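You operate a simulated robot arm through the tools that you are given. There is no shell and no other tool. Be economical: measure what you need, move in short steps, check, and stop when the job is done.

You are at the controls of a simulated robot arm. One attempt, no reset.

TASK
Empty the rings in the nest and lay them on the right squares.
Fine: let the balls out by the drain slide, shut it and centre the offset lever; the squares are on the pairing sheet: outer ring on the large one, inner ring on the small one. Where these are worked on the way, their far stop is far enough and under half their travel is too little: offset lever.

Only the result counts: the job must be done as asked and must still hold three seconds after the hand-in. Knocking over, shifting, dropping, spilling or breaking anything else fails it. Flat cloth is picked up by pressing the open fingertips on it (5 to 10 N) and closing them slowly along it; thin cloth reads only 2 to 8 mm in the jaws.

THE ROBOT
A 7-joint arm with a two-finger parallel gripper, fixed in place. Base frame: the origin is at the foot of the arm, x ahead of it, y to its left, z up; the work surface is at about z = 880. Readings come in mm, degrees, newtons and seconds.
Its first joint turns from -166.0 to 166.0 degrees. Payload 1.57 kg.
The TCP is the grasp point between the finger pads, 30 mm short of the fingertips. In the tool frame z runs along the fingers and y along their closing line. Largest opening 110 mm; finger width 24, thickness 12; the body of the gripper, 48 by 112 mm, starts 78 mm behind the TCP.
Orientation is told as [roll, pitch, yaw] about the base's x, y, z axes, in that order, counted from this pose: with the fingers straight down and closing along the base's y, the tool's x points along the base's -x, its y along +y and its z along -z.

THE INTERFACE
- The arm moves only by the tool arm_command. Its argument "plan" is a list of rows, each an object of numbers (a shift or turn left out is 0, a gripper value left out holds the last): "gripper": the finger opening in mm, from 0 to 110; "dx", "dy", "dz": the shift along the tool's x, y, z in mm; "wx", "wy", "wz": the turn, a rotation vector about the tool's x, y, z in rad. In form: [{"gripper": .., "dx": .., "dy": .., "dz": .., "wx": .., "wy": .., "wz": ..}, ...]. A call has 1 to 20 rows; each row shifts and turns the commanded pose from where the row before left it, along the tool's axes as they then stand. Each row takes 0.2 s and may step no farther than 50 mm and 8.6 degrees from the row before; otherwise, or with a gripper value out of range, the whole call is refused. A pose out of reach is approached as far as the arm can. The call stops where the force on the tool passes 90 N (or 10 N more than at its start, if that is more) or the arm is blocked; 0.2 s more then pass. The fingers move at their own pace (about 108 mm/s each) and stop on an object; they squeeze with about 43 N. The grip force told is the motor's: it shows also when the fingers shut on nothing. Time passes only in rows, and 0.2 s behind the last, so rows that do not move let the fingers close. The reply holds the time, the measured pose of the TCP, the force on the tool along the base axes, the opening and the grip force, in the units named above and with some noise, with the torque about the TCP (base axes, N m) and any sound that the robot's microphone picked up.
- Cameras (640 x 400 px; columns grow to the right, rows downward): "scene" is fixed at [399.7, 650.4, 1442.2]; the picture's right is [-0.96, 0.29, 0.00], its down [0.27, 0.89, -0.37] and it looks along [-0.10, -0.35, -0.93] (base axes); focal length 214 px, centre (320, 200). "wrist" rides on the gripper at [70, 16, -142] in the tool frame; the picture's right is [-0.23, 0.97, 0.00], its down [-0.86, -0.20, -0.48] and it looks along [-0.47, -0.11, 0.88] (tool axes); focal length 222 px, centre (320, 200).
- camera(camera): a new picture of that camera. The clock stands still meanwhile.
- move_column(by): slides the trunk up (or, below 0, down) by that many mm; the arm rides with it, the base frame stays. It gives what a move gives, with no picture.
- locate(camera, pixels): for up to 12 pixels [column, row] of the newest picture of that camera ("zoom" is the newest enlarged one), the place [x, y, z] in the base frame of the surface seen there, good to about 2 mm. The clock stands still meanwhile.
- close_up(camera, box): a new picture of the part [left, top, right, bottom] of that camera's present view, enlarged. The clock stands still meanwhile.
- close_job(): hands the job in; it is judged then, once.

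Keep the steps short. Do not move on a guess: measure, check each grasp and each placing, and mend mistakes. In all there are 80 turns and 54 pictures (those below and enlarged ones count). Leave the gripper open and the arm clear of the work at the hand-in unless told otherwise, and finish with a single line.

The tools are called after "Call:" by a JSON object that holds its "op" and its "data". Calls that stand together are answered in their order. arm_command: Moves the arm, as the interface text tells. Its arguments: {"type":"object","properties":{"plan":{"type":"array","items":{"type":"object","properties":{"gripper":{"type":"number"},"dx":{"type":"number"},"dy":{"type":"number"},"dz":{"type":"number"},"wx":{"type":"number"},"wy":{"type":"number"},"wz":{"type":"number"}}}}},"required":["plan"]} The other tools are called the same way: move_column (by) slides the trunk up or down; camera (camera) takes a picture; locate (camera, pixels) gives the place of the surface under pixels of a picture; close_up (camera, box) takes an enlarged picture of a part of a camera's view; close_job () hands the job in.

At the start:

```text
clock: 0.0
eef_pos: [446.3, 369.9, 1183.8]
tcp_rot: [-0.1, -0.1, 0.0]
ft_force: [0.6, -0.1, 0.2]
ft_torque: [0.0, 0.01, 0.01]
gripper_width: 110.1
gripper_force: 0.2
trunk travel left (down, up): [-425.0, 185.0]
```

scene: 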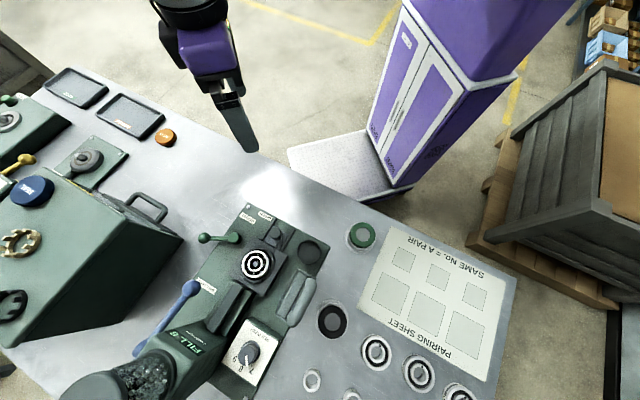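
wrist: 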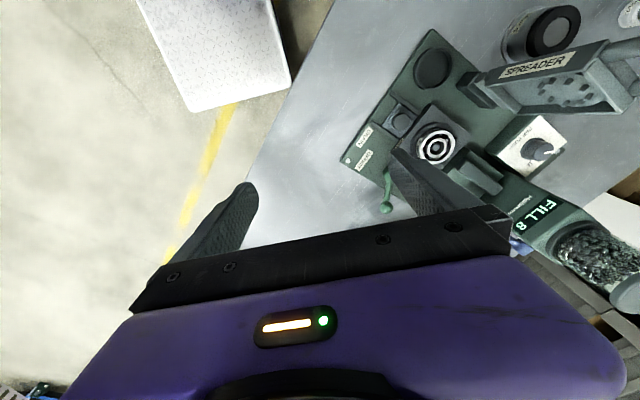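

I see the fixture with the nest around scene pixel (255,265). I'll enlarge the fixture and the pairing sheet.

Call:
{"op": "close_up", "data": {"camera": "scene", "box": [180, 200, 340, 300]}}

Call:
{"op": "close_up", "data": {"camera": "scene", "box": [300, 210, 540, 360]}}

Call:
{"op": "close_up", "data": {"camera": "wrist", "box": [330, 20, 490, 220]}}

```text
4.00 times, centred on (260, 250) of scene
```

zoom: 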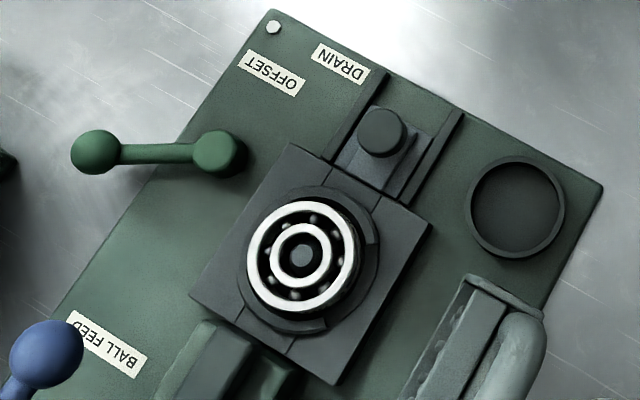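

```text
2.67 times, centred on (420, 285) of scene
```

zoom: 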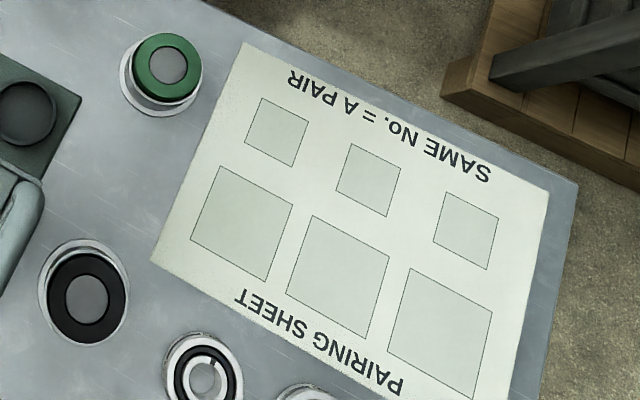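

```text
2.00 times, centred on (410, 120) of wrist
```

zoom: 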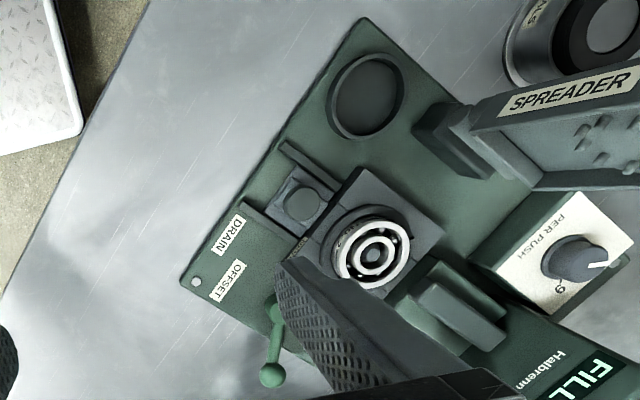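

I'll measure the features in the newest (wrist) zoom: knob (305,200), lever hub, lever end (272,375), ring points, and the labels.

Call:
{"op": "locate", "data": {"camera": "zoom", "pixels": [[303, 200], [272, 375], [279, 300], [374, 256], [374, 220], [411, 250], [195, 281], [365, 95], [320, 180], [425, 195], [358, 185], [280, 150]]}}

Call:
{"op": "locate", "data": {"camera": "scene", "pixels": [[204, 238], [233, 239], [255, 265], [276, 232], [281, 240], [404, 258], [432, 277], [475, 296], [390, 293], [425, 311], [465, 332], [245, 252]]}}

Call:
{"op": "close_up", "data": {"camera": "scene", "box": [225, 220, 305, 290]}}

```text
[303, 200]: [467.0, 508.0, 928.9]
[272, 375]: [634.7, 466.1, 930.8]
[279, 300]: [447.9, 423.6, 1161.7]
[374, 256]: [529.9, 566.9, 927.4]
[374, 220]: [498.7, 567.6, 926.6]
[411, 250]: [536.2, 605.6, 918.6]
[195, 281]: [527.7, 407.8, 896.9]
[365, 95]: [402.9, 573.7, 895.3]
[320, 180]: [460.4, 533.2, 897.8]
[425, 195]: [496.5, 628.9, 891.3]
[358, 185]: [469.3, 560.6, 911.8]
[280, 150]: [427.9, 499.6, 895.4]
```

```text
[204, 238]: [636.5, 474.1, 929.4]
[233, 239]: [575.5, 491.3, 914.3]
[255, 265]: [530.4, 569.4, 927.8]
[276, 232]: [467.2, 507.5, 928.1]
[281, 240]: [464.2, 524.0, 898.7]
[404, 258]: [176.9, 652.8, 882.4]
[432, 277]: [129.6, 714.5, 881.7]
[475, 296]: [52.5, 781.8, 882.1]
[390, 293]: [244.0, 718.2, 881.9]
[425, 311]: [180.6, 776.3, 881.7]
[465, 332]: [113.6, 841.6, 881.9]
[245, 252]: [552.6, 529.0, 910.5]
```

```text
5.71 times, centred on (265, 255) of scene
```

zoom: 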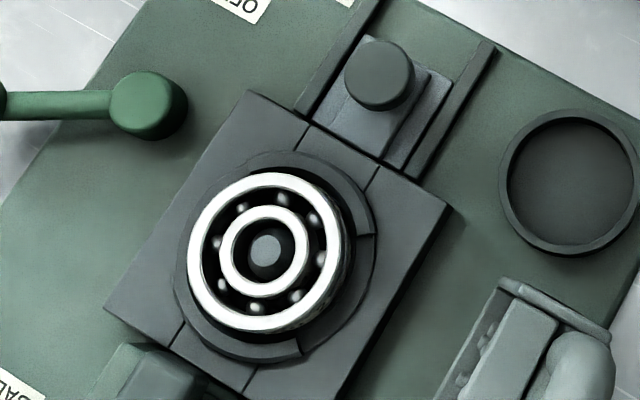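

The bearing sits concentric in the nest, drain knob at (467,508), lever hub (575,491). I'll look strongly enlarged for numbers on the rings and squares.

Call:
{"op": "close_up", "data": {"camera": "scene", "box": [239, 255, 271, 275]}}

Call:
{"op": "close_up", "data": {"camera": "scene", "box": [365, 240, 445, 290]}}

Call:
{"op": "close_up", "data": {"camera": "scene", "box": [190, 270, 350, 400]}}

```text
16.00 times, centred on (255, 265) of scene
```

zoom: 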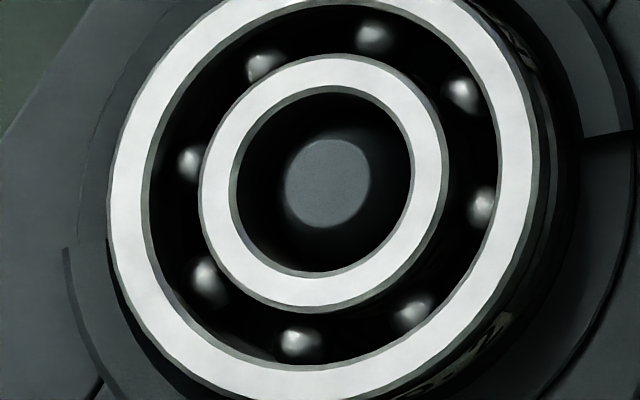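

```text
8.00 times, centred on (405, 265) of scene
```

zoom: 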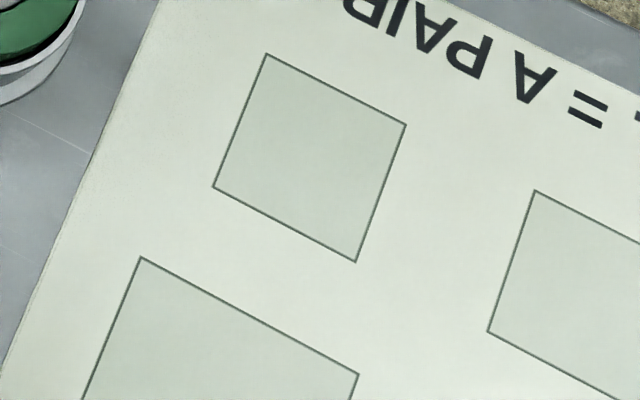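

```text
3.08 times, centred on (270, 335) of scene
```

zoom: 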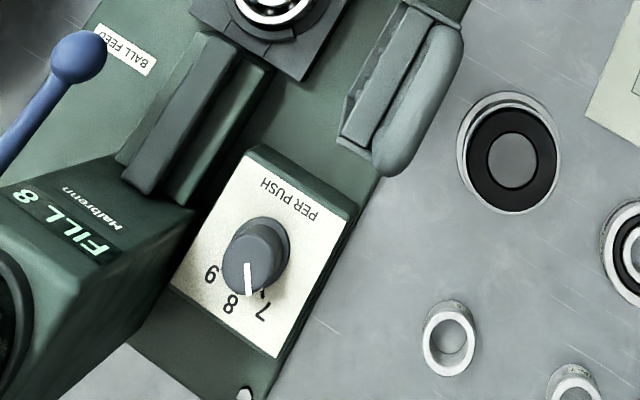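

No numbers on the squares, so any large/small pair counts. Eight balls are in the bearing. Next: turn the tool to about 43.6° yaw and come over the drain knob at z≈1080.

Call:
{"op": "arm_command", "data": {"plan": [{"wz": -0.127}, {"wz": -0.127}, {"wz": -0.127}, {"wz": -0.127}, {"wz": -0.127}, {"wz": -0.127}, {"dx": -37, "dy": 28}, {"dx": -37, "dy": 28}, {"dx": -36, "dy": 29}, {"dz": 40}, {"dz": 40}, {"dz": 24}, {}]}}

Call:
{"op": "camera", "data": {"camera": "wrist"}}

```text
clock: 2.8
eef_pos: [467.1, 505.8, 1078.7]
tcp_rot: [0.0, -0.1, 43.7]
ft_force: [-0.7, -0.3, -0.3]
ft_torque: [-0.01, -0.01, 0.01]
gripper_width: 110.3
gripper_force: 0.1
trunk travel left (down, up): [-425.0, 185.0]
```

```text
44 pictures are left
```

wrist: 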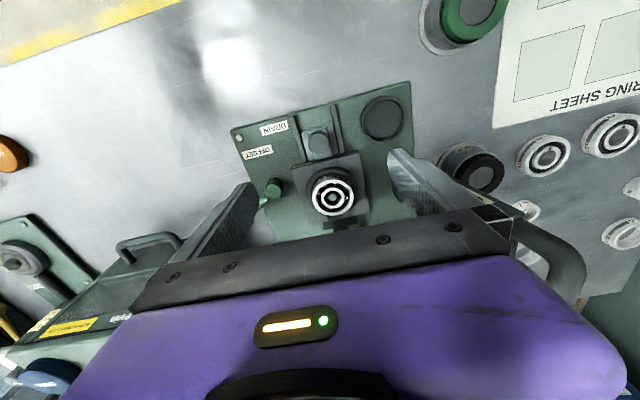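

The wrist now sees knob (318,142) and nest (333,195). Enlarge it.

Call:
{"op": "close_up", "data": {"camera": "wrist", "box": [224, 80, 424, 240]}}

Call:
{"op": "close_up", "data": {"camera": "wrist", "box": [290, 110, 380, 220]}}

```text
2.50 times, centred on (324, 160) of wrist
```

zoom: 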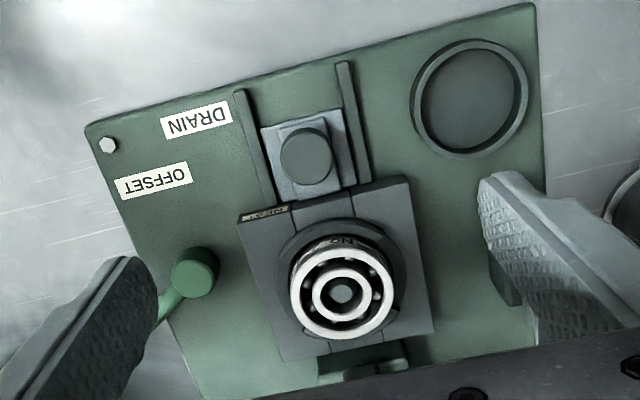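

```text
3.64 times, centred on (335, 165) of wrist
```

zoom: 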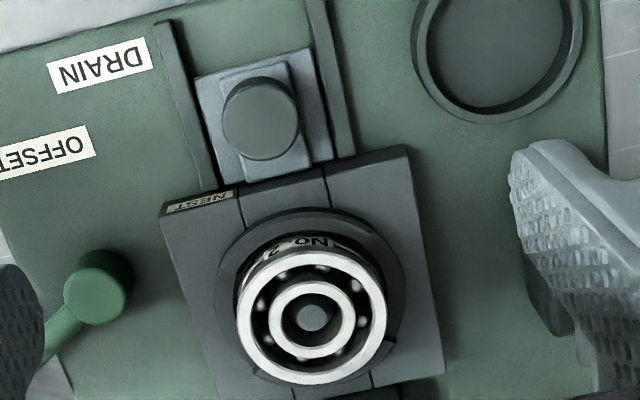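

The outer ring reads "NO. 2". Measuring geometry: knob, slide plate, rails, nest block, rings.

Call:
{"op": "locate", "data": {"camera": "zoom", "pixels": [[260, 118], [223, 118], [297, 112], [160, 28], [312, 5], [353, 150], [205, 160], [210, 90], [407, 150], [162, 208], [310, 378], [100, 288]]}}

Call:
{"op": "locate", "data": {"camera": "zoom", "pixels": [[311, 314], [313, 257], [246, 322], [378, 310], [315, 288], [313, 245], [300, 214], [360, 230], [390, 340], [225, 165], [200, 75], [310, 50]]}}

```text
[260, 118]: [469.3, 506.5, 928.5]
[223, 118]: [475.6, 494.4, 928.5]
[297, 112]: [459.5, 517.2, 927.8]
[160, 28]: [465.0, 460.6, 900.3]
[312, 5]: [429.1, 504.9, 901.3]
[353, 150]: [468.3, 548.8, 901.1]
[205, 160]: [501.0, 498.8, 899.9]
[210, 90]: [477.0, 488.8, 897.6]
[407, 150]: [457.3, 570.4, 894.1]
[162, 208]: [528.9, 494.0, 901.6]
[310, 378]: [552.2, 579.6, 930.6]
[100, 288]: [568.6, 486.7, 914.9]
```

```text
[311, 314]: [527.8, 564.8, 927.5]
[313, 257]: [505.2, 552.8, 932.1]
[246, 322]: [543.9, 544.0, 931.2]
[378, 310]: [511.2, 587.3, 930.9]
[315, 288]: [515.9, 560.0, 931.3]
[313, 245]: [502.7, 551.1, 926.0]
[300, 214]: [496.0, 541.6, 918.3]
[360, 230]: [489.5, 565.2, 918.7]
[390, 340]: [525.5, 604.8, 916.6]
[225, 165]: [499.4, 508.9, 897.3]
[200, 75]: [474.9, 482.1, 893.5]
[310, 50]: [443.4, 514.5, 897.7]
```

Slide axis is about 46°, knob Ø28 centred at (467.4,506.2), top z 928, rails top 901. I'll trim yaw, descend to TCP z≈937 with 60 mm opening, then grip the knob.

Call:
{"op": "arm_command", "data": {"plan": [{"gripper": 60, "wz": -0.04}, {"dz": 45}, {"dz": 45}, {"dz": 40}, {"dz": 12}, {}, {"gripper": 10}, {}, {}, {}]}}

```text
clock: 5.0
eef_pos: [468.9, 503.7, 937.5]
tcp_rot: [-0.3, -0.1, 45.8]
ft_force: [18.9, -21.1, -5.0]
ft_torque: [-0.14, -0.19, -0.17]
gripper_width: 28.1
gripper_force: 38.5
trunk travel left (down, up): [-425.0, 185.0]
```

Gripped the knob (28.1 mm); a side load of ~28 N means I'm ~3 mm off sideways. I'll relax that, then pull the slide outward 12 mm.

Call:
{"op": "arm_command", "data": {"plan": [{"dy": -3}, {"dx": 4}, {"dx": 4}, {"dx": 4}, {}]}}

Call:
{"op": "close_up", "data": {"camera": "scene", "box": [200, 200, 320, 300]}}

```text
clock: 6.2
eef_pos: [459.9, 495.0, 937.5]
tcp_rot: [0.0, -0.1, 46.0]
ft_force: [7.2, -6.7, -11.5]
ft_torque: [-0.03, -0.17, 0.05]
gripper_width: 27.9
gripper_force: 38.9
trunk travel left (down, up): [-425.0, 185.0]
```

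```text
4.00 times, centred on (260, 250) of scene
```

zoom: 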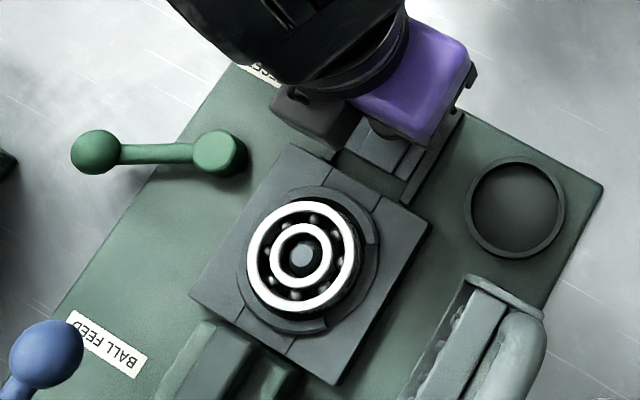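

The slide follows freely outward. Continue pulling to its stop.

Call:
{"op": "arm_command", "data": {"plan": [{"dx": 5}, {"dx": 5}, {"dx": 5}, {"dx": 5}, {"dx": 5}, {}]}}

Call:
{"op": "close_up", "data": {"camera": "scene", "box": [200, 200, 320, 300]}}

```text
clock: 7.6
eef_pos: [445.7, 478.7, 938.9]
tcp_rot: [0.2, -0.6, 45.9]
ft_force: [16.5, 35.9, -7.4]
ft_torque: [0.57, -0.28, 0.01]
gripper_width: 28.3
gripper_force: 38.5
trunk travel left (down, up): [-425.0, 185.0]
```

```text
4.00 times, centred on (260, 250) of scene
```

zoom: 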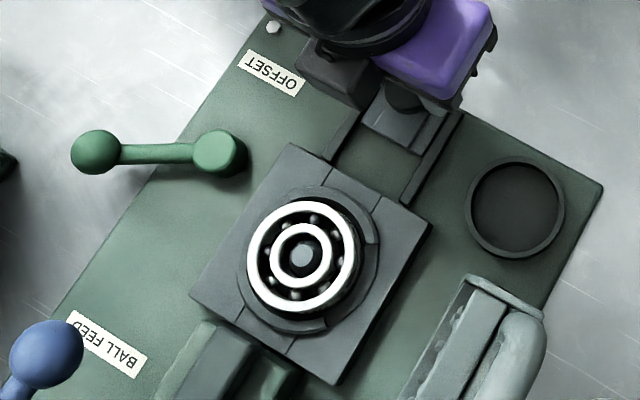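

Stop reached (39 N). The balls are still in, so the lever likely has to be offset to free them. I'll relax, release the knob and rise.

Call:
{"op": "arm_command", "data": {"plan": [{"dx": -3}, {}, {"gripper": 60}, {}, {"dz": -40}, {"dz": -50}, {"dz": -50}, {}]}}

Call:
{"op": "close_up", "data": {"camera": "wrist", "box": [200, 100, 440, 250]}}

Call:
{"op": "close_up", "data": {"camera": "scene", "box": [190, 220, 270, 280]}}

```text
clock: 9.4
eef_pos: [445.9, 479.3, 1078.3]
tcp_rot: [0.0, -0.1, 45.9]
ft_force: [0.4, 0.6, 0.2]
ft_torque: [-0.03, -0.02, -0.03]
gripper_width: 59.8
gripper_force: 0.0
trunk travel left (down, up): [-425.0, 185.0]
```

```text
2.67 times, centred on (320, 175) of wrist
```

zoom: 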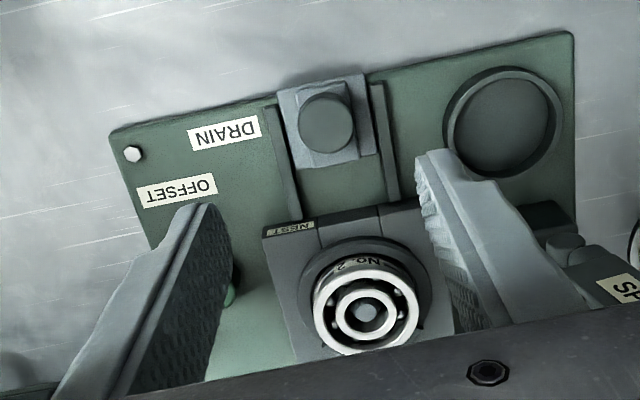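

```text
6.67 times, centred on (230, 250) of scene
```

zoom: 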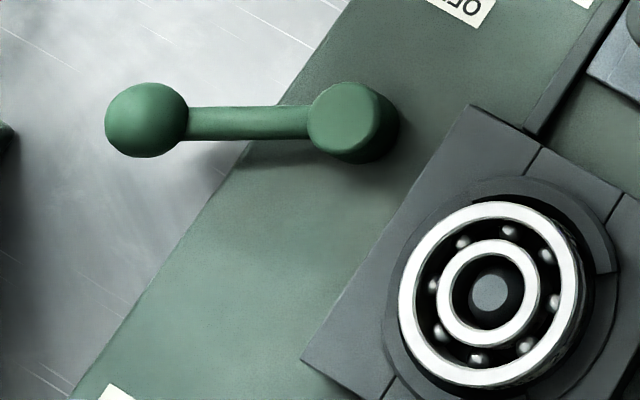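

The drain is open and stays open. Now the lever: check its ball end precisely and the neighbours' heights (box at left, blue ball-feed knob).

Call:
{"op": "locate", "data": {"camera": "zoom", "pixels": [[147, 118], [147, 86], [147, 152], [110, 120], [186, 118], [352, 125], [250, 122], [230, 200]]}}

Call:
{"op": "camera", "data": {"camera": "scene"}}

Call:
{"op": "locate", "data": {"camera": "scene", "pixels": [[145, 205], [180, 240], [125, 225], [60, 200], [190, 290], [165, 320], [160, 215], [215, 325], [230, 300], [297, 300], [130, 285], [115, 370]]}}

```text
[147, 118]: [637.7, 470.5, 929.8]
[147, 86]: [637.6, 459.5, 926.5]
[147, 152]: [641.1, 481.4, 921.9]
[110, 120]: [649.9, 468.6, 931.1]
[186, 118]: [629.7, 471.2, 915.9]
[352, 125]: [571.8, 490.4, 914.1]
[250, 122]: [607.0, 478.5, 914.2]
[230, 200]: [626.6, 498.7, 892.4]
```

```text
37 pictures are left
```

scene: 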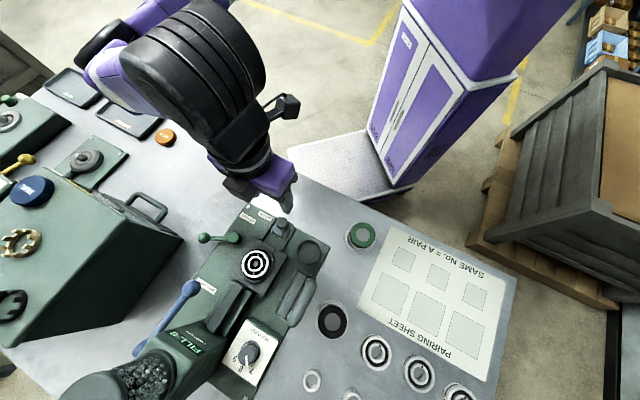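

```text
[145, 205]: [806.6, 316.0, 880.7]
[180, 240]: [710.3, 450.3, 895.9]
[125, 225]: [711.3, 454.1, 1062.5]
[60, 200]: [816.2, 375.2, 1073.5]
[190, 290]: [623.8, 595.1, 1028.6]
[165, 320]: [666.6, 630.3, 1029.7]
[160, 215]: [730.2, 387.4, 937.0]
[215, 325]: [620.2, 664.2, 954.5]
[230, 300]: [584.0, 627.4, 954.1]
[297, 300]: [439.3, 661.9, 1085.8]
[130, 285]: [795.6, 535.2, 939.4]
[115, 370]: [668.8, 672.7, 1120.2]
```

Lever ball at (638.5,470.5), top z 930, hub (572,490); box corner at x≈711 leaves room with yaw −16°. I'll turn to that yaw and come above the ball with a 55 mm opening.

Call:
{"op": "arm_command", "data": {"plan": [{"gripper": 55, "wz": 0.135}, {"wz": 0.135}, {"wz": 0.135}, {"wz": 0.135}, {"wz": 0.135}, {"wz": 0.135}, {"wz": 0.135}, {"wz": 0.135}, {"dx": -37.5, "dy": 9}, {"dx": -37.5, "dy": 9}, {"dx": -37.5, "dy": 9}, {"dx": -37.5, "dy": 9}, {"dx": -37.5, "dy": 9}, {}]}}

Call:
{"op": "camera", "data": {"camera": "wrist"}}

```text
clock: 12.4
eef_pos: [639.7, 471.7, 1078.0]
tcp_rot: [0.1, 0.0, -15.9]
ft_force: [0.6, 0.5, 1.5]
ft_torque: [0.0, -0.01, -0.04]
gripper_width: 54.8
gripper_force: 0.1
trunk travel left (down, up): [-425.0, 185.0]
```

```text
36 pictures are left
```

wrist: 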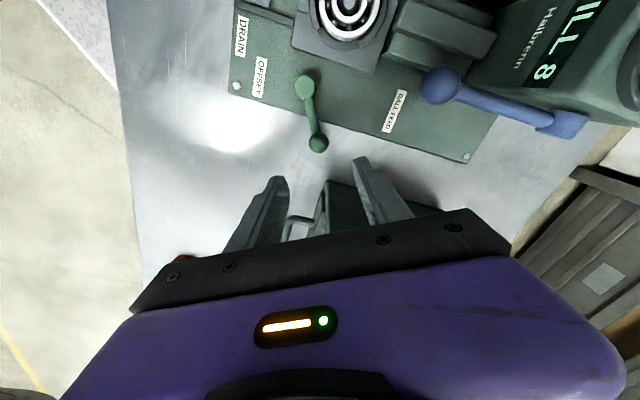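

Clear above the lever. Descend to z≈930 around the ball and close on it.

Call:
{"op": "arm_command", "data": {"plan": [{"dz": 45}, {"dz": 45}, {"dz": 40}, {"dz": 17}, {}, {"gripper": 15}, {}, {}, {}]}}

```text
clock: 14.4
eef_pos: [638.6, 468.4, 931.0]
tcp_rot: [-0.3, -0.1, -15.9]
ft_force: [-7.9, -24.9, -0.9]
ft_torque: [-0.2, 0.29, 0.13]
gripper_width: 27.6
gripper_force: 38.2
trunk travel left (down, up): [-425.0, 185.0]
```

Lever ball gripped (27.6 mm). Swing it toward the OFFSET label by 14° first.

Call:
{"op": "arm_command", "data": {"plan": [{"dy": -5, "dx": 0.2, "wz": 0.06}, {"dy": -6, "dx": 0.3, "wz": 0.1}, {"dy": -6, "dx": 0.4, "wz": 0.1}, {}]}}

Call:
{"op": "close_up", "data": {"camera": "scene", "box": [190, 220, 270, 280]}}

```text
clock: 15.4
eef_pos: [633.6, 456.1, 930.8]
tcp_rot: [0.0, -0.1, -31.0]
ft_force: [17.5, -5.1, -10.8]
ft_torque: [0.05, -0.4, -0.29]
gripper_width: 27.2
gripper_force: 37.6
trunk travel left (down, up): [-425.0, 185.0]
```

```text
6.67 times, centred on (230, 250) of scene
```

zoom: 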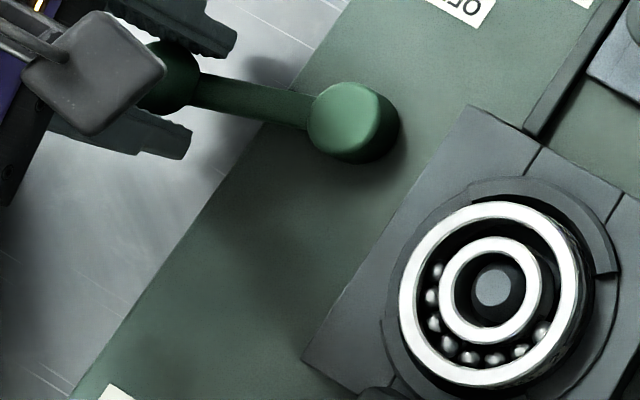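

It works: the inner ring shifts and balls gather. Continue to the far stop.

Call:
{"op": "arm_command", "data": {"plan": [{"dy": -7, "dx": 0.4, "wz": 0.1}, {"dy": -7, "dx": 0.4, "wz": 0.1}, {"dy": -7, "dx": 0.4, "wz": 0.1}, {}]}}

Call:
{"op": "close_up", "data": {"camera": "scene", "box": [190, 220, 270, 280]}}

```text
clock: 16.4
eef_pos: [619.0, 437.3, 931.5]
tcp_rot: [-0.1, -0.2, -48.3]
ft_force: [22.3, -21.9, -6.7]
ft_torque: [-0.24, -0.25, -0.08]
gripper_width: 27.2
gripper_force: 38.0
trunk travel left (down, up): [-425.0, 185.0]
```

```text
6.67 times, centred on (230, 250) of scene
```

zoom: 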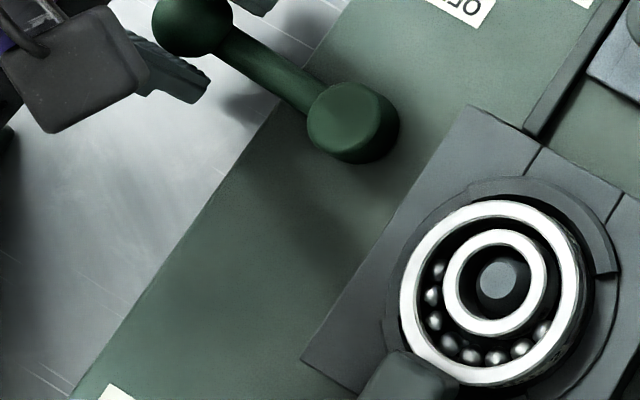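

The lever is at about −44° now and still moving. Continue with a small outward correction.

Call:
{"op": "arm_command", "data": {"plan": [{"dy": -7, "dx": -0.8, "wz": 0.1}, {"dy": -7, "dx": -0.8, "wz": 0.1}, {"dy": -7, "dx": 0.0, "wz": 0.1}, {}]}}

Call:
{"op": "close_up", "data": {"camera": "scene", "box": [190, 210, 290, 290]}}

```text
clock: 17.4
eef_pos: [600.3, 426.6, 931.1]
tcp_rot: [0.0, 0.2, -65.0]
ft_force: [3.6, -9.9, 0.1]
ft_torque: [-0.55, -0.22, 0.03]
gripper_width: 27.0
gripper_force: 37.5
trunk travel left (down, up): [-425.0, 185.0]
```

```text
5.00 times, centred on (240, 250) of scene
```

zoom: 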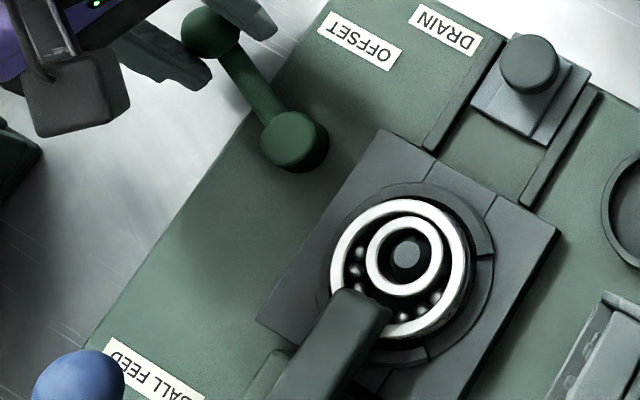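

The inner ring is further offset; keep going to the stop.

Call:
{"op": "arm_command", "data": {"plan": [{"dy": -6, "dx": 0.3, "wz": 0.09}, {"dy": -6, "dx": 0.3, "wz": 0.09}, {}]}}

Call:
{"op": "close_up", "data": {"camera": "scene", "box": [190, 210, 290, 290]}}

```text
clock: 18.2
eef_pos: [603.2, 428.2, 924.5]
tcp_rot: [0.2, 0.5, -75.3]
ft_force: [-2.4, 5.9, 36.5]
ft_torque: [-0.1, 0.01, -0.04]
gripper_width: 27.6
gripper_force: 38.3
out of reach, approached as far as the arm can: row 2
trunk travel left (down, up): [-425.0, 185.0]
```

```text
5.00 times, centred on (240, 250) of scene
```

zoom: 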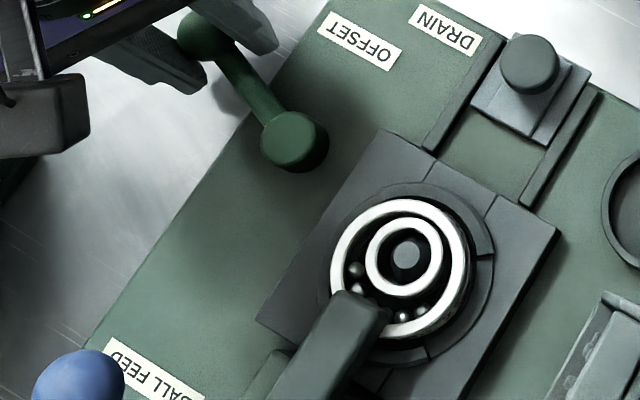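

The wrist hit its turning limit. I'll turn the tool back ~15° about the ball and check.

Call:
{"op": "arm_command", "data": {"plan": [{"wz": -0.12}, {"wz": -0.12}, {}, {}]}}

Call:
{"op": "close_up", "data": {"camera": "scene", "box": [200, 210, 280, 290]}}

```text
clock: 19.2
eef_pos: [603.5, 426.0, 922.4]
tcp_rot: [0.0, -0.1, -61.7]
ft_force: [5.0, 5.1, 8.6]
ft_torque: [0.06, -0.07, -0.37]
gripper_width: 27.3
gripper_force: 37.5
trunk travel left (down, up): [-425.0, 185.0]
```

```text
5.00 times, centred on (240, 250) of scene
```

zoom: 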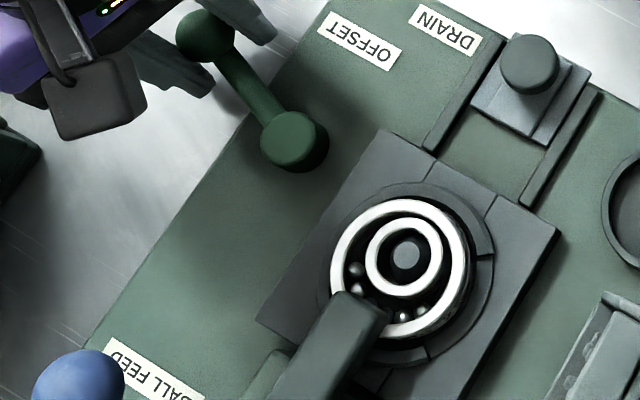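

Lever now at −63°. Raise 6 mm and push further without turning the tool.

Call:
{"op": "arm_command", "data": {"plan": [{"dz": -6}, {"dy": -4}, {"dy": -4, "dx": 0.5}, {"dy": -4, "dx": 1}, {}]}}

Call:
{"op": "close_up", "data": {"camera": "scene", "box": [200, 210, 280, 290]}}

```text
clock: 20.4
eef_pos: [594.1, 422.4, 927.1]
tcp_rot: [0.0, 0.1, -61.7]
ft_force: [3.7, -1.1, -30.3]
ft_torque: [0.11, -0.02, -0.27]
gripper_width: 27.1
gripper_force: 37.9
trunk travel left (down, up): [-425.0, 185.0]
```

```text
5.00 times, centred on (240, 250) of scene
```

zoom: 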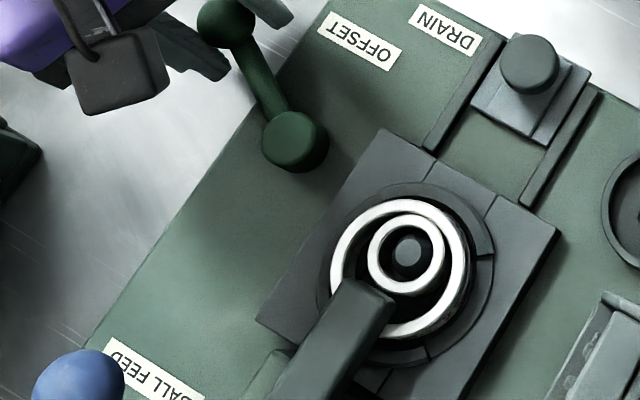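

Balls are gone from view (lever at −72°). A little further to be sure of the stop.

Call:
{"op": "arm_command", "data": {"plan": [{"dy": -4, "dx": 1.3, "dz": 2}, {"dy": -3, "dx": 1, "dz": 2}, {}, {}, {}]}}

Call:
{"op": "close_up", "data": {"camera": "scene", "box": [200, 210, 280, 290]}}

```text
clock: 21.6
eef_pos: [590.9, 422.0, 926.8]
tcp_rot: [0.7, 0.0, -62.2]
ft_force: [41.3, 4.1, 33.2]
ft_torque: [0.03, -0.66, 0.06]
gripper_width: 27.6
gripper_force: 37.8
trunk travel left (down, up): [-425.0, 185.0]
```

```text
5.00 times, centred on (240, 250) of scene
```

zoom: 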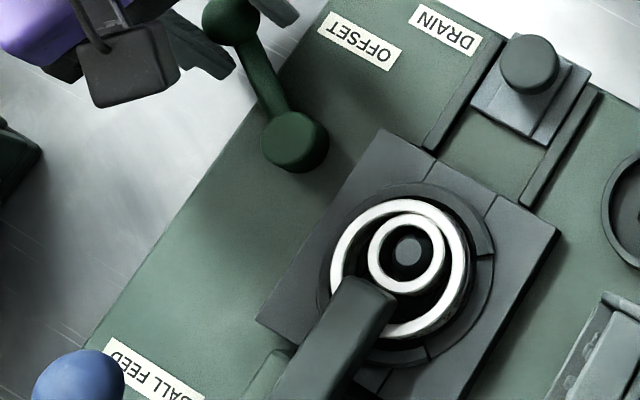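

At the stop (41 N). Now release the lever, rise, and go back to the drain knob (now about (445.5,479)) to shut it.

Call:
{"op": "arm_command", "data": {"plan": [{"dy": 4, "dz": -2}, {"gripper": 55}, {}, {"dz": -50}, {"dz": -50}, {"dz": -50}, {"wz": -0.135}, {"wz": -0.135}, {"wz": -0.135}, {"wz": -0.135}, {"wz": -0.135}, {"wz": -0.135}, {"wz": -0.135}, {"wz": -0.135}, {"wz": -0.135}, {"wz": -0.135}, {"wz": -0.135}, {"wz": -0.135}, {"wz": -0.135}, {"wz": -0.135}]}}

Call:
{"op": "close_up", "data": {"camera": "scene", "box": [190, 200, 310, 300]}}

```text
clock: 25.8
eef_pos: [591.8, 422.3, 1075.4]
tcp_rot: [0.0, -0.1, 46.6]
ft_force: [-1.0, -0.1, 0.2]
ft_torque: [-0.02, -0.02, 0.0]
gripper_width: 55.1
gripper_force: 0.1
out of reach, approached as far as the arm can: row 6
trunk travel left (down, up): [-425.0, 185.0]
```

```text
4.00 times, centred on (250, 250) of scene
```

zoom: 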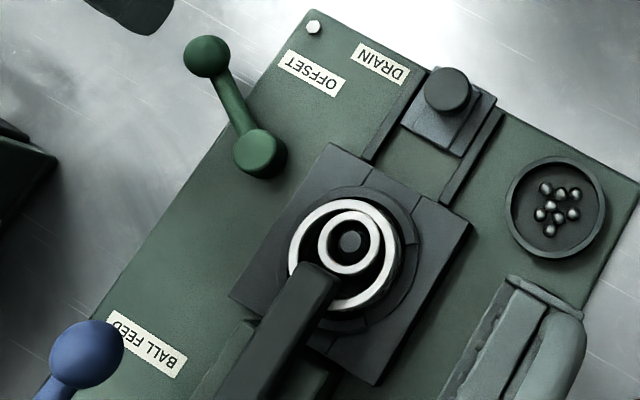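

All eight balls lie in the cup. Confirm knob position in the zoom at (449,90) and the offset inner ring.

Call:
{"op": "locate", "data": {"camera": "zoom", "pixels": [[447, 89], [427, 89], [470, 89], [447, 70], [350, 240], [205, 57], [262, 153], [310, 290]]}}

Call:
{"op": "arm_command", "data": {"plan": [{"dx": 15, "dy": 36.2}, {"dx": 15, "dy": 36.2}, {"dx": 15, "dy": 36.2}, {"dx": 15, "dy": 36.2}, {}]}}

```text
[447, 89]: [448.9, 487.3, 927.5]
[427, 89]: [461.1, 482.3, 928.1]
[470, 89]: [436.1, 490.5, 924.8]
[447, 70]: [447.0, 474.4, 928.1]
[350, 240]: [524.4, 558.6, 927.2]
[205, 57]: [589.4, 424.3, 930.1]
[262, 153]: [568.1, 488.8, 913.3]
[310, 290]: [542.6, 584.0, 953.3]
```

```text
clock: 27.0
eef_pos: [444.7, 481.0, 1074.8]
tcp_rot: [0.0, -0.1, 46.5]
ft_force: [0.5, -0.1, 0.1]
ft_torque: [-0.03, 0.01, 0.0]
gripper_width: 54.8
gripper_force: 0.0
trunk travel left (down, up): [-425.0, 185.0]
```

Hover is right. Descend, grip the knob, and push the slide back in 34+ mm.

Call:
{"op": "arm_command", "data": {"plan": [{"dx": -2, "dy": -1.5}, {"dz": 45}, {"dz": 45}, {"dz": 36}, {"dz": 12}, {}, {"gripper": 10}, {}, {}, {}, {"dx": -5}, {"dx": -5}, {"dx": -5}, {"dx": -5}, {"dx": -5}, {"dx": -4}, {}]}}

```text
clock: 30.6
eef_pos: [467.5, 501.2, 937.6]
tcp_rot: [0.1, -0.2, 46.6]
ft_force: [-15.2, 14.6, 5.5]
ft_torque: [0.14, 0.37, 0.15]
gripper_width: 28.2
gripper_force: 38.4
trunk travel left (down, up): [-425.0, 185.0]
```

Nearly home (original 468.9,503.7). Relieve side load and push the last mm to the stop.

Call:
{"op": "arm_command", "data": {"plan": [{"dy": 2, "dx": -3}, {"dx": -3}, {"dx": -2}, {}]}}

```text
clock: 31.6
eef_pos: [470.8, 506.2, 937.2]
tcp_rot: [-0.3, 0.3, 46.6]
ft_force: [-18.4, -34.0, 1.6]
ft_torque: [-0.56, 0.32, -0.07]
gripper_width: 28.6
gripper_force: 38.7
trunk travel left (down, up): [-425.0, 185.0]
```

Drain is shut (38 N on the stop). Release, rise and turn for the lever.

Call:
{"op": "arm_command", "data": {"plan": [{"dx": 2}, {"gripper": 55}, {}, {"dz": -50}, {"dz": -50}, {"dz": -38}, {"wz": 0.1364}, {"wz": 0.1364}, {"wz": 0.1364}, {"wz": 0.1364}, {"wz": 0.1364}, {"wz": 0.1364}, {"wz": 0.1364}, {"wz": 0.1364}, {"wz": 0.1364}, {"wz": 0.1364}, {"wz": 0.1364}, {"wz": 0.1364}, {"wz": 0.1364}, {}]}}

Call:
{"op": "close_up", "data": {"camera": "scene", "box": [190, 200, 310, 300]}}

```text
clock: 35.8
eef_pos: [494.4, 527.0, 1068.5]
tcp_rot: [0.1, 0.0, -55.0]
ft_force: [-0.6, 0.0, -0.1]
ft_torque: [0.0, 0.0, -0.04]
gripper_width: 54.9
gripper_force: 0.0
out of reach, approached as far as the arm can: row 19
trunk travel left (down, up): [-425.0, 185.0]
```

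```text
4.00 times, centred on (250, 250) of scene
```

zoom: 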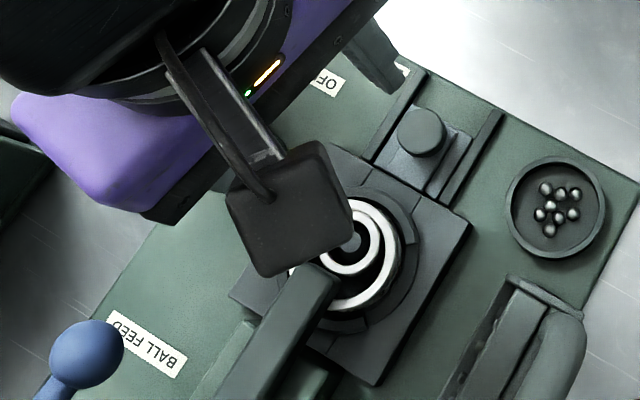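

Drain shut; pose drifted a bit near the wrist limit. Move toward above the lever ball (590,423) and read the pose.

Call:
{"op": "arm_command", "data": {"plan": [{"dx": -35, "dy": 4.5}, {"dx": -35, "dy": 4.5}, {"dx": -35, "dy": 4.5}, {"dx": -35, "dy": 4.5}, {}]}}

```text
clock: 37.0
eef_pos: [589.8, 422.3, 1069.7]
tcp_rot: [0.1, -0.1, -55.1]
ft_force: [0.4, -0.3, -0.7]
ft_torque: [0.01, -0.05, -0.02]
gripper_width: 55.1
gripper_force: 0.0
trunk travel left (down, up): [-425.0, 185.0]
```

Right above it. Descend, grip the ball, and begin swinging back.

Call:
{"op": "arm_command", "data": {"plan": [{"dz": 45}, {"dz": 45}, {"dz": 35}, {"dz": 14}, {}, {"gripper": 15}, {}, {}, {}, {"dy": 8.2, "dx": -2.1}, {"dy": 8.4, "dx": -1.1}, {"dy": 8.4}, {}]}}

Call:
{"op": "close_up", "data": {"camera": "scene", "box": [190, 200, 310, 300]}}

```text
clock: 39.8
eef_pos: [612.7, 433.0, 929.6]
tcp_rot: [0.0, 0.0, -55.2]
ft_force: [-3.5, -7.2, -6.3]
ft_torque: [-0.21, 0.02, 0.46]
gripper_width: 27.3
gripper_force: 37.7
trunk travel left (down, up): [-425.0, 185.0]
```

```text
4.00 times, centred on (250, 250) of scene
```

zoom: 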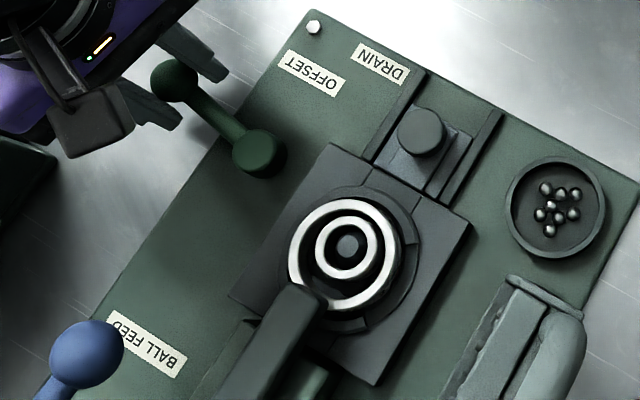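

Swinging well; the chute retracts and no balls remain. Continue to the home stop.

Call:
{"op": "arm_command", "data": {"plan": [{"dy": 8.4, "dx": 0.95, "wz": -0.122}, {"dy": 8.4, "dx": 0.95, "wz": -0.122}, {"dy": 8.4, "dx": 0.95, "wz": -0.122}, {"dy": 8.4, "dx": 0.95, "wz": -0.122}, {"dy": 6, "dx": 0.6, "wz": -0.09}, {}]}}

Call:
{"op": "close_up", "data": {"camera": "scene", "box": [190, 200, 310, 300]}}

```text
clock: 41.2
eef_pos: [634.5, 465.0, 929.6]
tcp_rot: [0.2, -0.1, -22.0]
ft_force: [4.4, -5.2, -12.4]
ft_torque: [-0.01, -0.04, 0.26]
gripper_width: 27.4
gripper_force: 37.8
trunk travel left (down, up): [-425.0, 185.0]
```

```text
4.00 times, centred on (250, 250) of scene
```

zoom: 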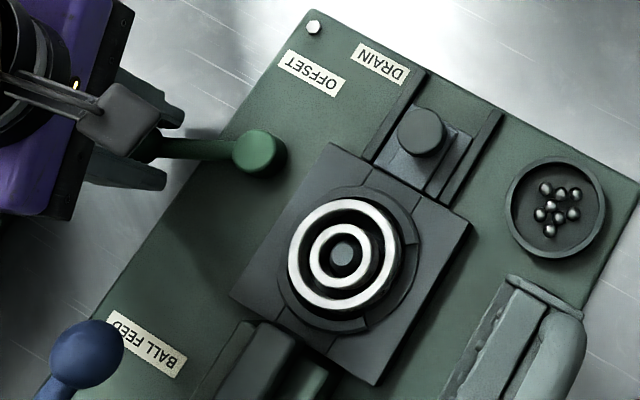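

Almost centred. Push the last few mm to the stop.

Call:
{"op": "arm_command", "data": {"plan": [{"dy": 3, "dx": -0.5}, {"dy": 3, "wz": -0.05}, {"dy": 3, "wz": -0.05}, {}]}}

```text
clock: 42.2
eef_pos: [635.8, 471.0, 931.6]
tcp_rot: [-0.4, 0.0, -16.2]
ft_force: [-22.5, -32.9, -7.2]
ft_torque: [-0.06, 0.78, -0.32]
gripper_width: 27.3
gripper_force: 37.7
trunk travel left (down, up): [-425.0, 185.0]
```

Lever at its home stop (40 N). Release, rise, then look at the nest for finger room.

Call:
{"op": "arm_command", "data": {"plan": [{"dy": -3, "dx": -1}, {"gripper": 60}, {}, {"dz": -50}, {"dz": -50}, {"dz": -50}, {}]}}

Call:
{"op": "close_up", "data": {"camera": "scene", "box": [225, 240, 285, 290]}}

```text
clock: 43.8
eef_pos: [638.3, 469.8, 1081.0]
tcp_rot: [0.0, 0.0, -16.3]
ft_force: [0.1, 0.6, -1.0]
ft_torque: [-0.03, 0.0, -0.02]
gripper_width: 59.7
gripper_force: 0.1
trunk travel left (down, up): [-425.0, 185.0]
```

```text
8.00 times, centred on (255, 265) of scene
```

zoom: 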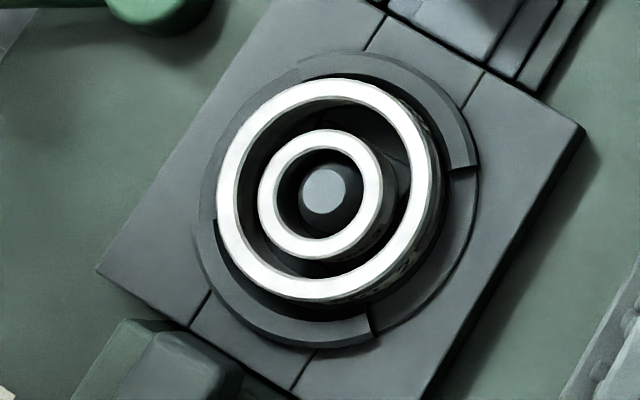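

The rim has gaps on the two sides across the slide axis, so fingers should close along that direction (yaw 46°). Measure ring edges and floor heights.

Call:
{"op": "locate", "data": {"camera": "zoom", "pixels": [[428, 195], [227, 190], [325, 91], [325, 291], [372, 193], [268, 193], [321, 138], [320, 248], [440, 270], [520, 180], [440, 110], [210, 190]]}}

Call:
{"op": "locate", "data": {"camera": "zoom", "pixels": [[250, 110], [396, 270], [405, 110], [250, 270], [366, 150], [275, 235], [325, 190], [400, 190], [240, 330], [150, 370], [200, 360], [400, 230]]}}

```text
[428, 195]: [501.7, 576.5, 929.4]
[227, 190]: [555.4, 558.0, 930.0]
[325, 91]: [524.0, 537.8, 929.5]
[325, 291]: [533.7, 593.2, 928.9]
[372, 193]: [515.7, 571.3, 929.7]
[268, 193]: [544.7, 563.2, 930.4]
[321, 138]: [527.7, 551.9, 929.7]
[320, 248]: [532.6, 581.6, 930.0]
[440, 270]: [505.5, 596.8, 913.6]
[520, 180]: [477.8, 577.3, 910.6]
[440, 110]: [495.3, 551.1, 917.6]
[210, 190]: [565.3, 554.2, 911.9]
```

```text
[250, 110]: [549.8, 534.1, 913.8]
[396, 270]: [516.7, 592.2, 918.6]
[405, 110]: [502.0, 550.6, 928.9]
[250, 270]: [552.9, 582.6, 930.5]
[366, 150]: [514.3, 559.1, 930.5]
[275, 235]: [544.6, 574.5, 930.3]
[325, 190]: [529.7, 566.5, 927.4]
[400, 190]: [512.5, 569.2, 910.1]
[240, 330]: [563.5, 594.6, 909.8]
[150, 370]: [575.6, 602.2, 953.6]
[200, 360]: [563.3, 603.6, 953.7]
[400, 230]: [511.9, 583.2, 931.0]
```

Ring centre (528.7,566.4), OD about 62, top 930, block top 911. Check the grey spreader's extent, as it stands 1086 high nearby, plus the display box.

Call:
{"op": "camera", "data": {"camera": "scene"}}

Call:
{"op": "locate", "data": {"camera": "scene", "pixels": [[288, 318], [295, 273], [303, 272], [313, 285], [300, 315], [282, 315], [278, 322], [240, 290], [222, 330], [308, 300], [292, 295], [285, 300]]}}

```text
23 pictures are left
```

scene: 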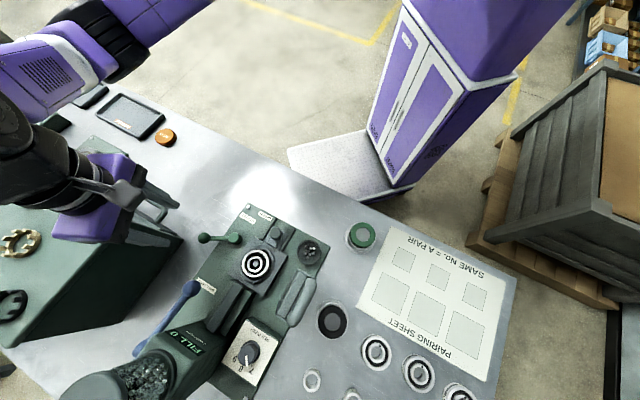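

```text
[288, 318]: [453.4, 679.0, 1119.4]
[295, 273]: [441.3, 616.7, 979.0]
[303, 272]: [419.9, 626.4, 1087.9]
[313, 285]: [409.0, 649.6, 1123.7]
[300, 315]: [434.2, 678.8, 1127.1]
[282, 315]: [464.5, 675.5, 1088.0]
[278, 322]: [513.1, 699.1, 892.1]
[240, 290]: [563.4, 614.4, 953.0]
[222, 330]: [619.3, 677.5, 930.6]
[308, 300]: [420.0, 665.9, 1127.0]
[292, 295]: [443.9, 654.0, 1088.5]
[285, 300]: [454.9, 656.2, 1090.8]
```

The spreader spans x 405–465, y 617–680; body corner keeps >40 mm clear. Turn to yaw 46° and hover over the ring centre with 90 mm opening.

Call:
{"op": "arm_command", "data": {"plan": [{"gripper": 90, "wz": -0.136}, {"wz": -0.136}, {"wz": -0.136}, {"wz": -0.136}, {"wz": -0.136}, {"wz": -0.136}, {"wz": -0.136}, {"wz": -0.136}, {"dx": 1.7, "dy": 36.5}, {"dx": 1.7, "dy": 36.5}, {"dx": 1.7, "dy": 36.5}, {"dx": 1.7, "dy": 36.5}, {}]}}

Call:
{"op": "camera", "data": {"camera": "wrist"}}

```text
clock: 46.6
eef_pos: [528.8, 567.2, 1081.0]
tcp_rot: [0.1, -0.1, 46.0]
ft_force: [0.6, -0.2, 0.1]
ft_torque: [0.0, -0.01, 0.02]
gripper_width: 90.0
gripper_force: 0.1
trunk travel left (down, up): [-425.0, 185.0]
```

```text
22 pictures are left
```

wrist: 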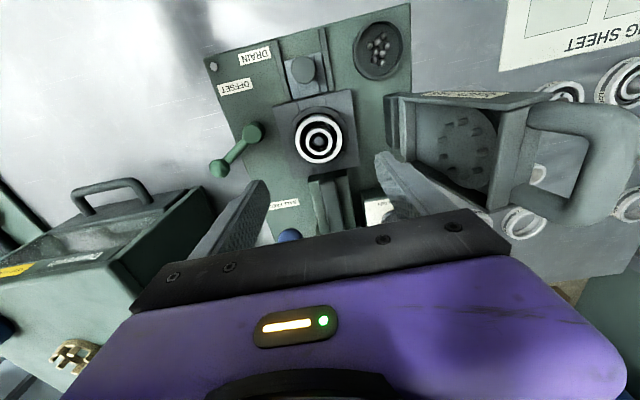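

Clear on both sides. Descend to TCP z 945 (tips 915) and close on the outer ring.

Call:
{"op": "arm_command", "data": {"plan": [{"dz": 45}, {"dz": 45}, {"dz": 34}, {"dz": 12}, {}, {"gripper": 50}, {}, {}, {}]}}

```text
clock: 48.6
eef_pos: [530.6, 565.1, 943.3]
tcp_rot: [-0.1, -0.1, 46.0]
ft_force: [5.1, -0.9, -2.4]
ft_torque: [0.01, -0.19, 0.05]
gripper_width: 61.1
gripper_force: 43.2
trunk travel left (down, up): [-425.0, 185.0]
```

Gripped at 61.1 mm. Lift slowly 40 mm and check that the inner ring stays.

Call:
{"op": "arm_command", "data": {"plan": [{"dz": -5}, {"dz": -10}, {"dz": -15}, {"dz": -20}, {}]}}

Call:
{"op": "close_up", "data": {"camera": "wrist", "box": [200, 80, 440, 230]}}

```text
clock: 49.8
eef_pos: [528.5, 565.8, 994.1]
tcp_rot: [0.0, -0.2, 45.9]
ft_force: [0.2, 0.7, -1.4]
ft_torque: [0.0, 0.0, 0.01]
gripper_width: 61.3
gripper_force: 43.0
trunk travel left (down, up): [-425.0, 185.0]
```

```text
2.67 times, centred on (320, 155) of wrist
```

zoom: 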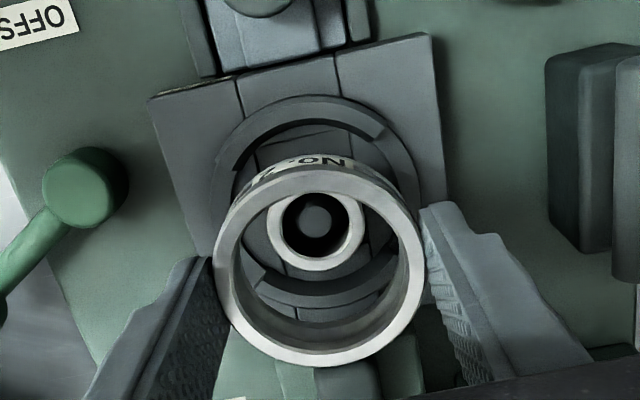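

The outer ring is held, inner ring stays on its post. Now measure the sheet squares precisely and check for any numerals.

Call:
{"op": "close_up", "data": {"camera": "scene", "box": [350, 220, 510, 370]}}

```text
2.67 times, centred on (430, 295) of scene
```

zoom: 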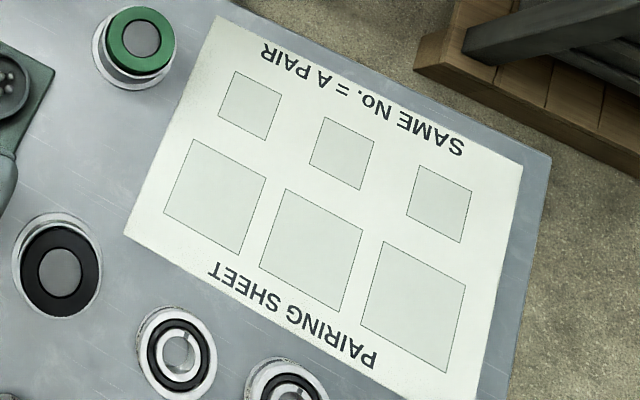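

No numerals anywhere; the rings are "No. 2", so the middle column suits any reading. Locate corners of the middle squares and heights of the green cup.

Call:
{"op": "locate", "data": {"camera": "zoom", "pixels": [[287, 190], [362, 229], [343, 311], [262, 267], [325, 117], [375, 142], [361, 189], [310, 163], [140, 40], [60, 265], [180, 350], [290, 390]]}}

```text
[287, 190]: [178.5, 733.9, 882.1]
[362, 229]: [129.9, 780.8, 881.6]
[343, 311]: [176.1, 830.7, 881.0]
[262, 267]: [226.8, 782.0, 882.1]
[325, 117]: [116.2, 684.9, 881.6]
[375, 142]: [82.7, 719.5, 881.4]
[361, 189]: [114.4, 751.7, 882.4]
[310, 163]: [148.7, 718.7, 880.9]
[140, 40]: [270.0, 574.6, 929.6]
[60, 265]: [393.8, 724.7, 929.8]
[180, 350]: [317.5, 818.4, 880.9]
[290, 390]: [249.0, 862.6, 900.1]
```

Middle large square centre (177.8,781.9), small (115.5,718.7). Carry the ring up and around the spreader to above the large square.

Call:
{"op": "arm_command", "data": {"plan": [{"dz": -43}, {"dz": -43}, {"dx": 43.4, "dy": 3.7}, {"dx": 43.4, "dy": 3.7}, {"dx": 43.4, "dy": 3.7}, {"dx": 7.8, "dy": 42.6}, {"dx": 7.8, "dy": 42.6}, {"dx": 7.8, "dy": 42.6}, {"dx": 7.8, "dy": 42.6}, {"dx": 7.8, "dy": 42.6}, {"dx": -16.1, "dy": 35.7}, {"dx": -16.1, "dy": 35.7}, {"dx": -16.1, "dy": 35.7}, {"dx": -16.1, "dy": 35.7}, {"dx": -16.1, "dy": 35.7}, {}, {}]}}

```text
clock: 53.4
eef_pos: [204.8, 711.2, 1080.5]
tcp_rot: [0.0, -0.1, 45.9]
ft_force: [1.0, -0.2, -1.1]
ft_torque: [-0.02, -0.02, -0.04]
gripper_width: 61.0
gripper_force: 43.3
out of reach, approached as far as the arm can: row 14, 15
trunk travel left (down, up): [-425.0, 185.0]
```

Reach limit at this height (stopped at (205,711)). Lower to z≈975 and continue to the square.

Call:
{"op": "arm_command", "data": {"plan": [{"dz": 35}, {"dz": 35}, {"dz": 35}, {}]}}

```text
clock: 54.4
eef_pos: [206.3, 712.3, 973.7]
tcp_rot: [0.1, -0.1, 46.0]
ft_force: [0.0, 0.3, -1.9]
ft_torque: [-0.01, 0.02, 0.02]
gripper_width: 60.8
gripper_force: 42.3
trunk travel left (down, up): [-425.0, 185.0]
```

Call:
{"op": "arm_command", "data": {"plan": [{"dx": -10, "dy": 23}, {"dx": -10, "dy": 23}, {"dx": -10.2, "dy": 22.9}, {}]}}

```text
clock: 55.4
eef_pos: [195.7, 713.8, 982.9]
tcp_rot: [0.0, -0.1, 46.0]
ft_force: [0.3, 0.6, -2.0]
ft_torque: [-0.02, -0.03, 0.04]
gripper_width: 61.1
gripper_force: 43.3
out of reach, approached as far as the arm can: row 1, 2, 3
trunk travel left (down, up): [-425.0, 185.0]
```

Still limited at this yaw; I'll turn the tool further toward the arm's azimuth (+30°) in place and read.

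Call:
{"op": "arm_command", "data": {"plan": [{"wz": -0.13}, {"wz": -0.13}, {"wz": -0.13}, {"wz": -0.13}, {}]}}

Call:
{"op": "camera", "data": {"camera": "scene"}}

```text
clock: 56.6
eef_pos: [196.6, 714.4, 982.5]
tcp_rot: [-0.2, -0.2, 75.9]
ft_force: [0.9, 0.6, -1.9]
ft_torque: [-0.04, -0.01, -0.01]
gripper_width: 60.9
gripper_force: 43.2
trunk travel left (down, up): [-425.0, 185.0]
```

```text
19 pictures are left
```

scene: 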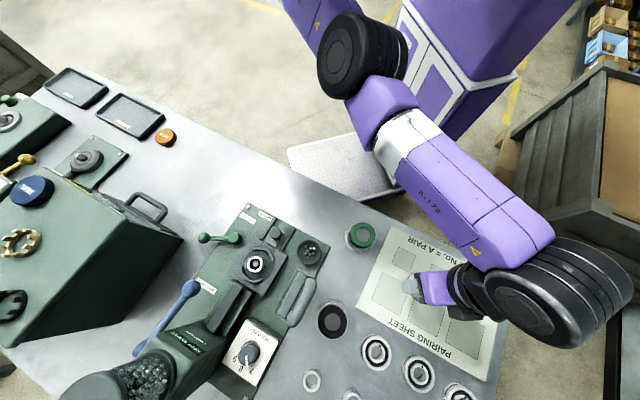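

Call:
{"op": "arm_command", "data": {"plan": [{"dx": -20, "dy": 11.5}, {"dx": -20, "dy": 11.5}, {"dx": -20.9, "dy": 11.7}, {}]}}

```text
clock: 57.6
eef_pos: [196.0, 713.5, 983.8]
tcp_rot: [-0.1, -0.1, 75.8]
ft_force: [0.2, -0.5, -0.9]
ft_torque: [-0.01, -0.02, 0.02]
gripper_width: 61.0
gripper_force: 42.8
out of reach, approached as far as the arm can: row 1, 2, 3
trunk travel left (down, up): [-425.0, 185.0]
```

Not advancing. Probe: move tangentially (about −x) 40 mm at this radius to learn which direction is limited.

Call:
{"op": "arm_command", "data": {"plan": [{"dy": 20}, {"dy": 20}, {}]}}

```text
clock: 58.4
eef_pos: [161.9, 706.9, 984.6]
tcp_rot: [-0.2, -0.1, 75.7]
ft_force: [0.3, 0.1, -2.1]
ft_torque: [-0.02, 0.01, -0.03]
gripper_width: 61.1
gripper_force: 42.7
out of reach, approached as far as the arm can: row 1, 2
trunk travel left (down, up): [-425.0, 185.0]
```

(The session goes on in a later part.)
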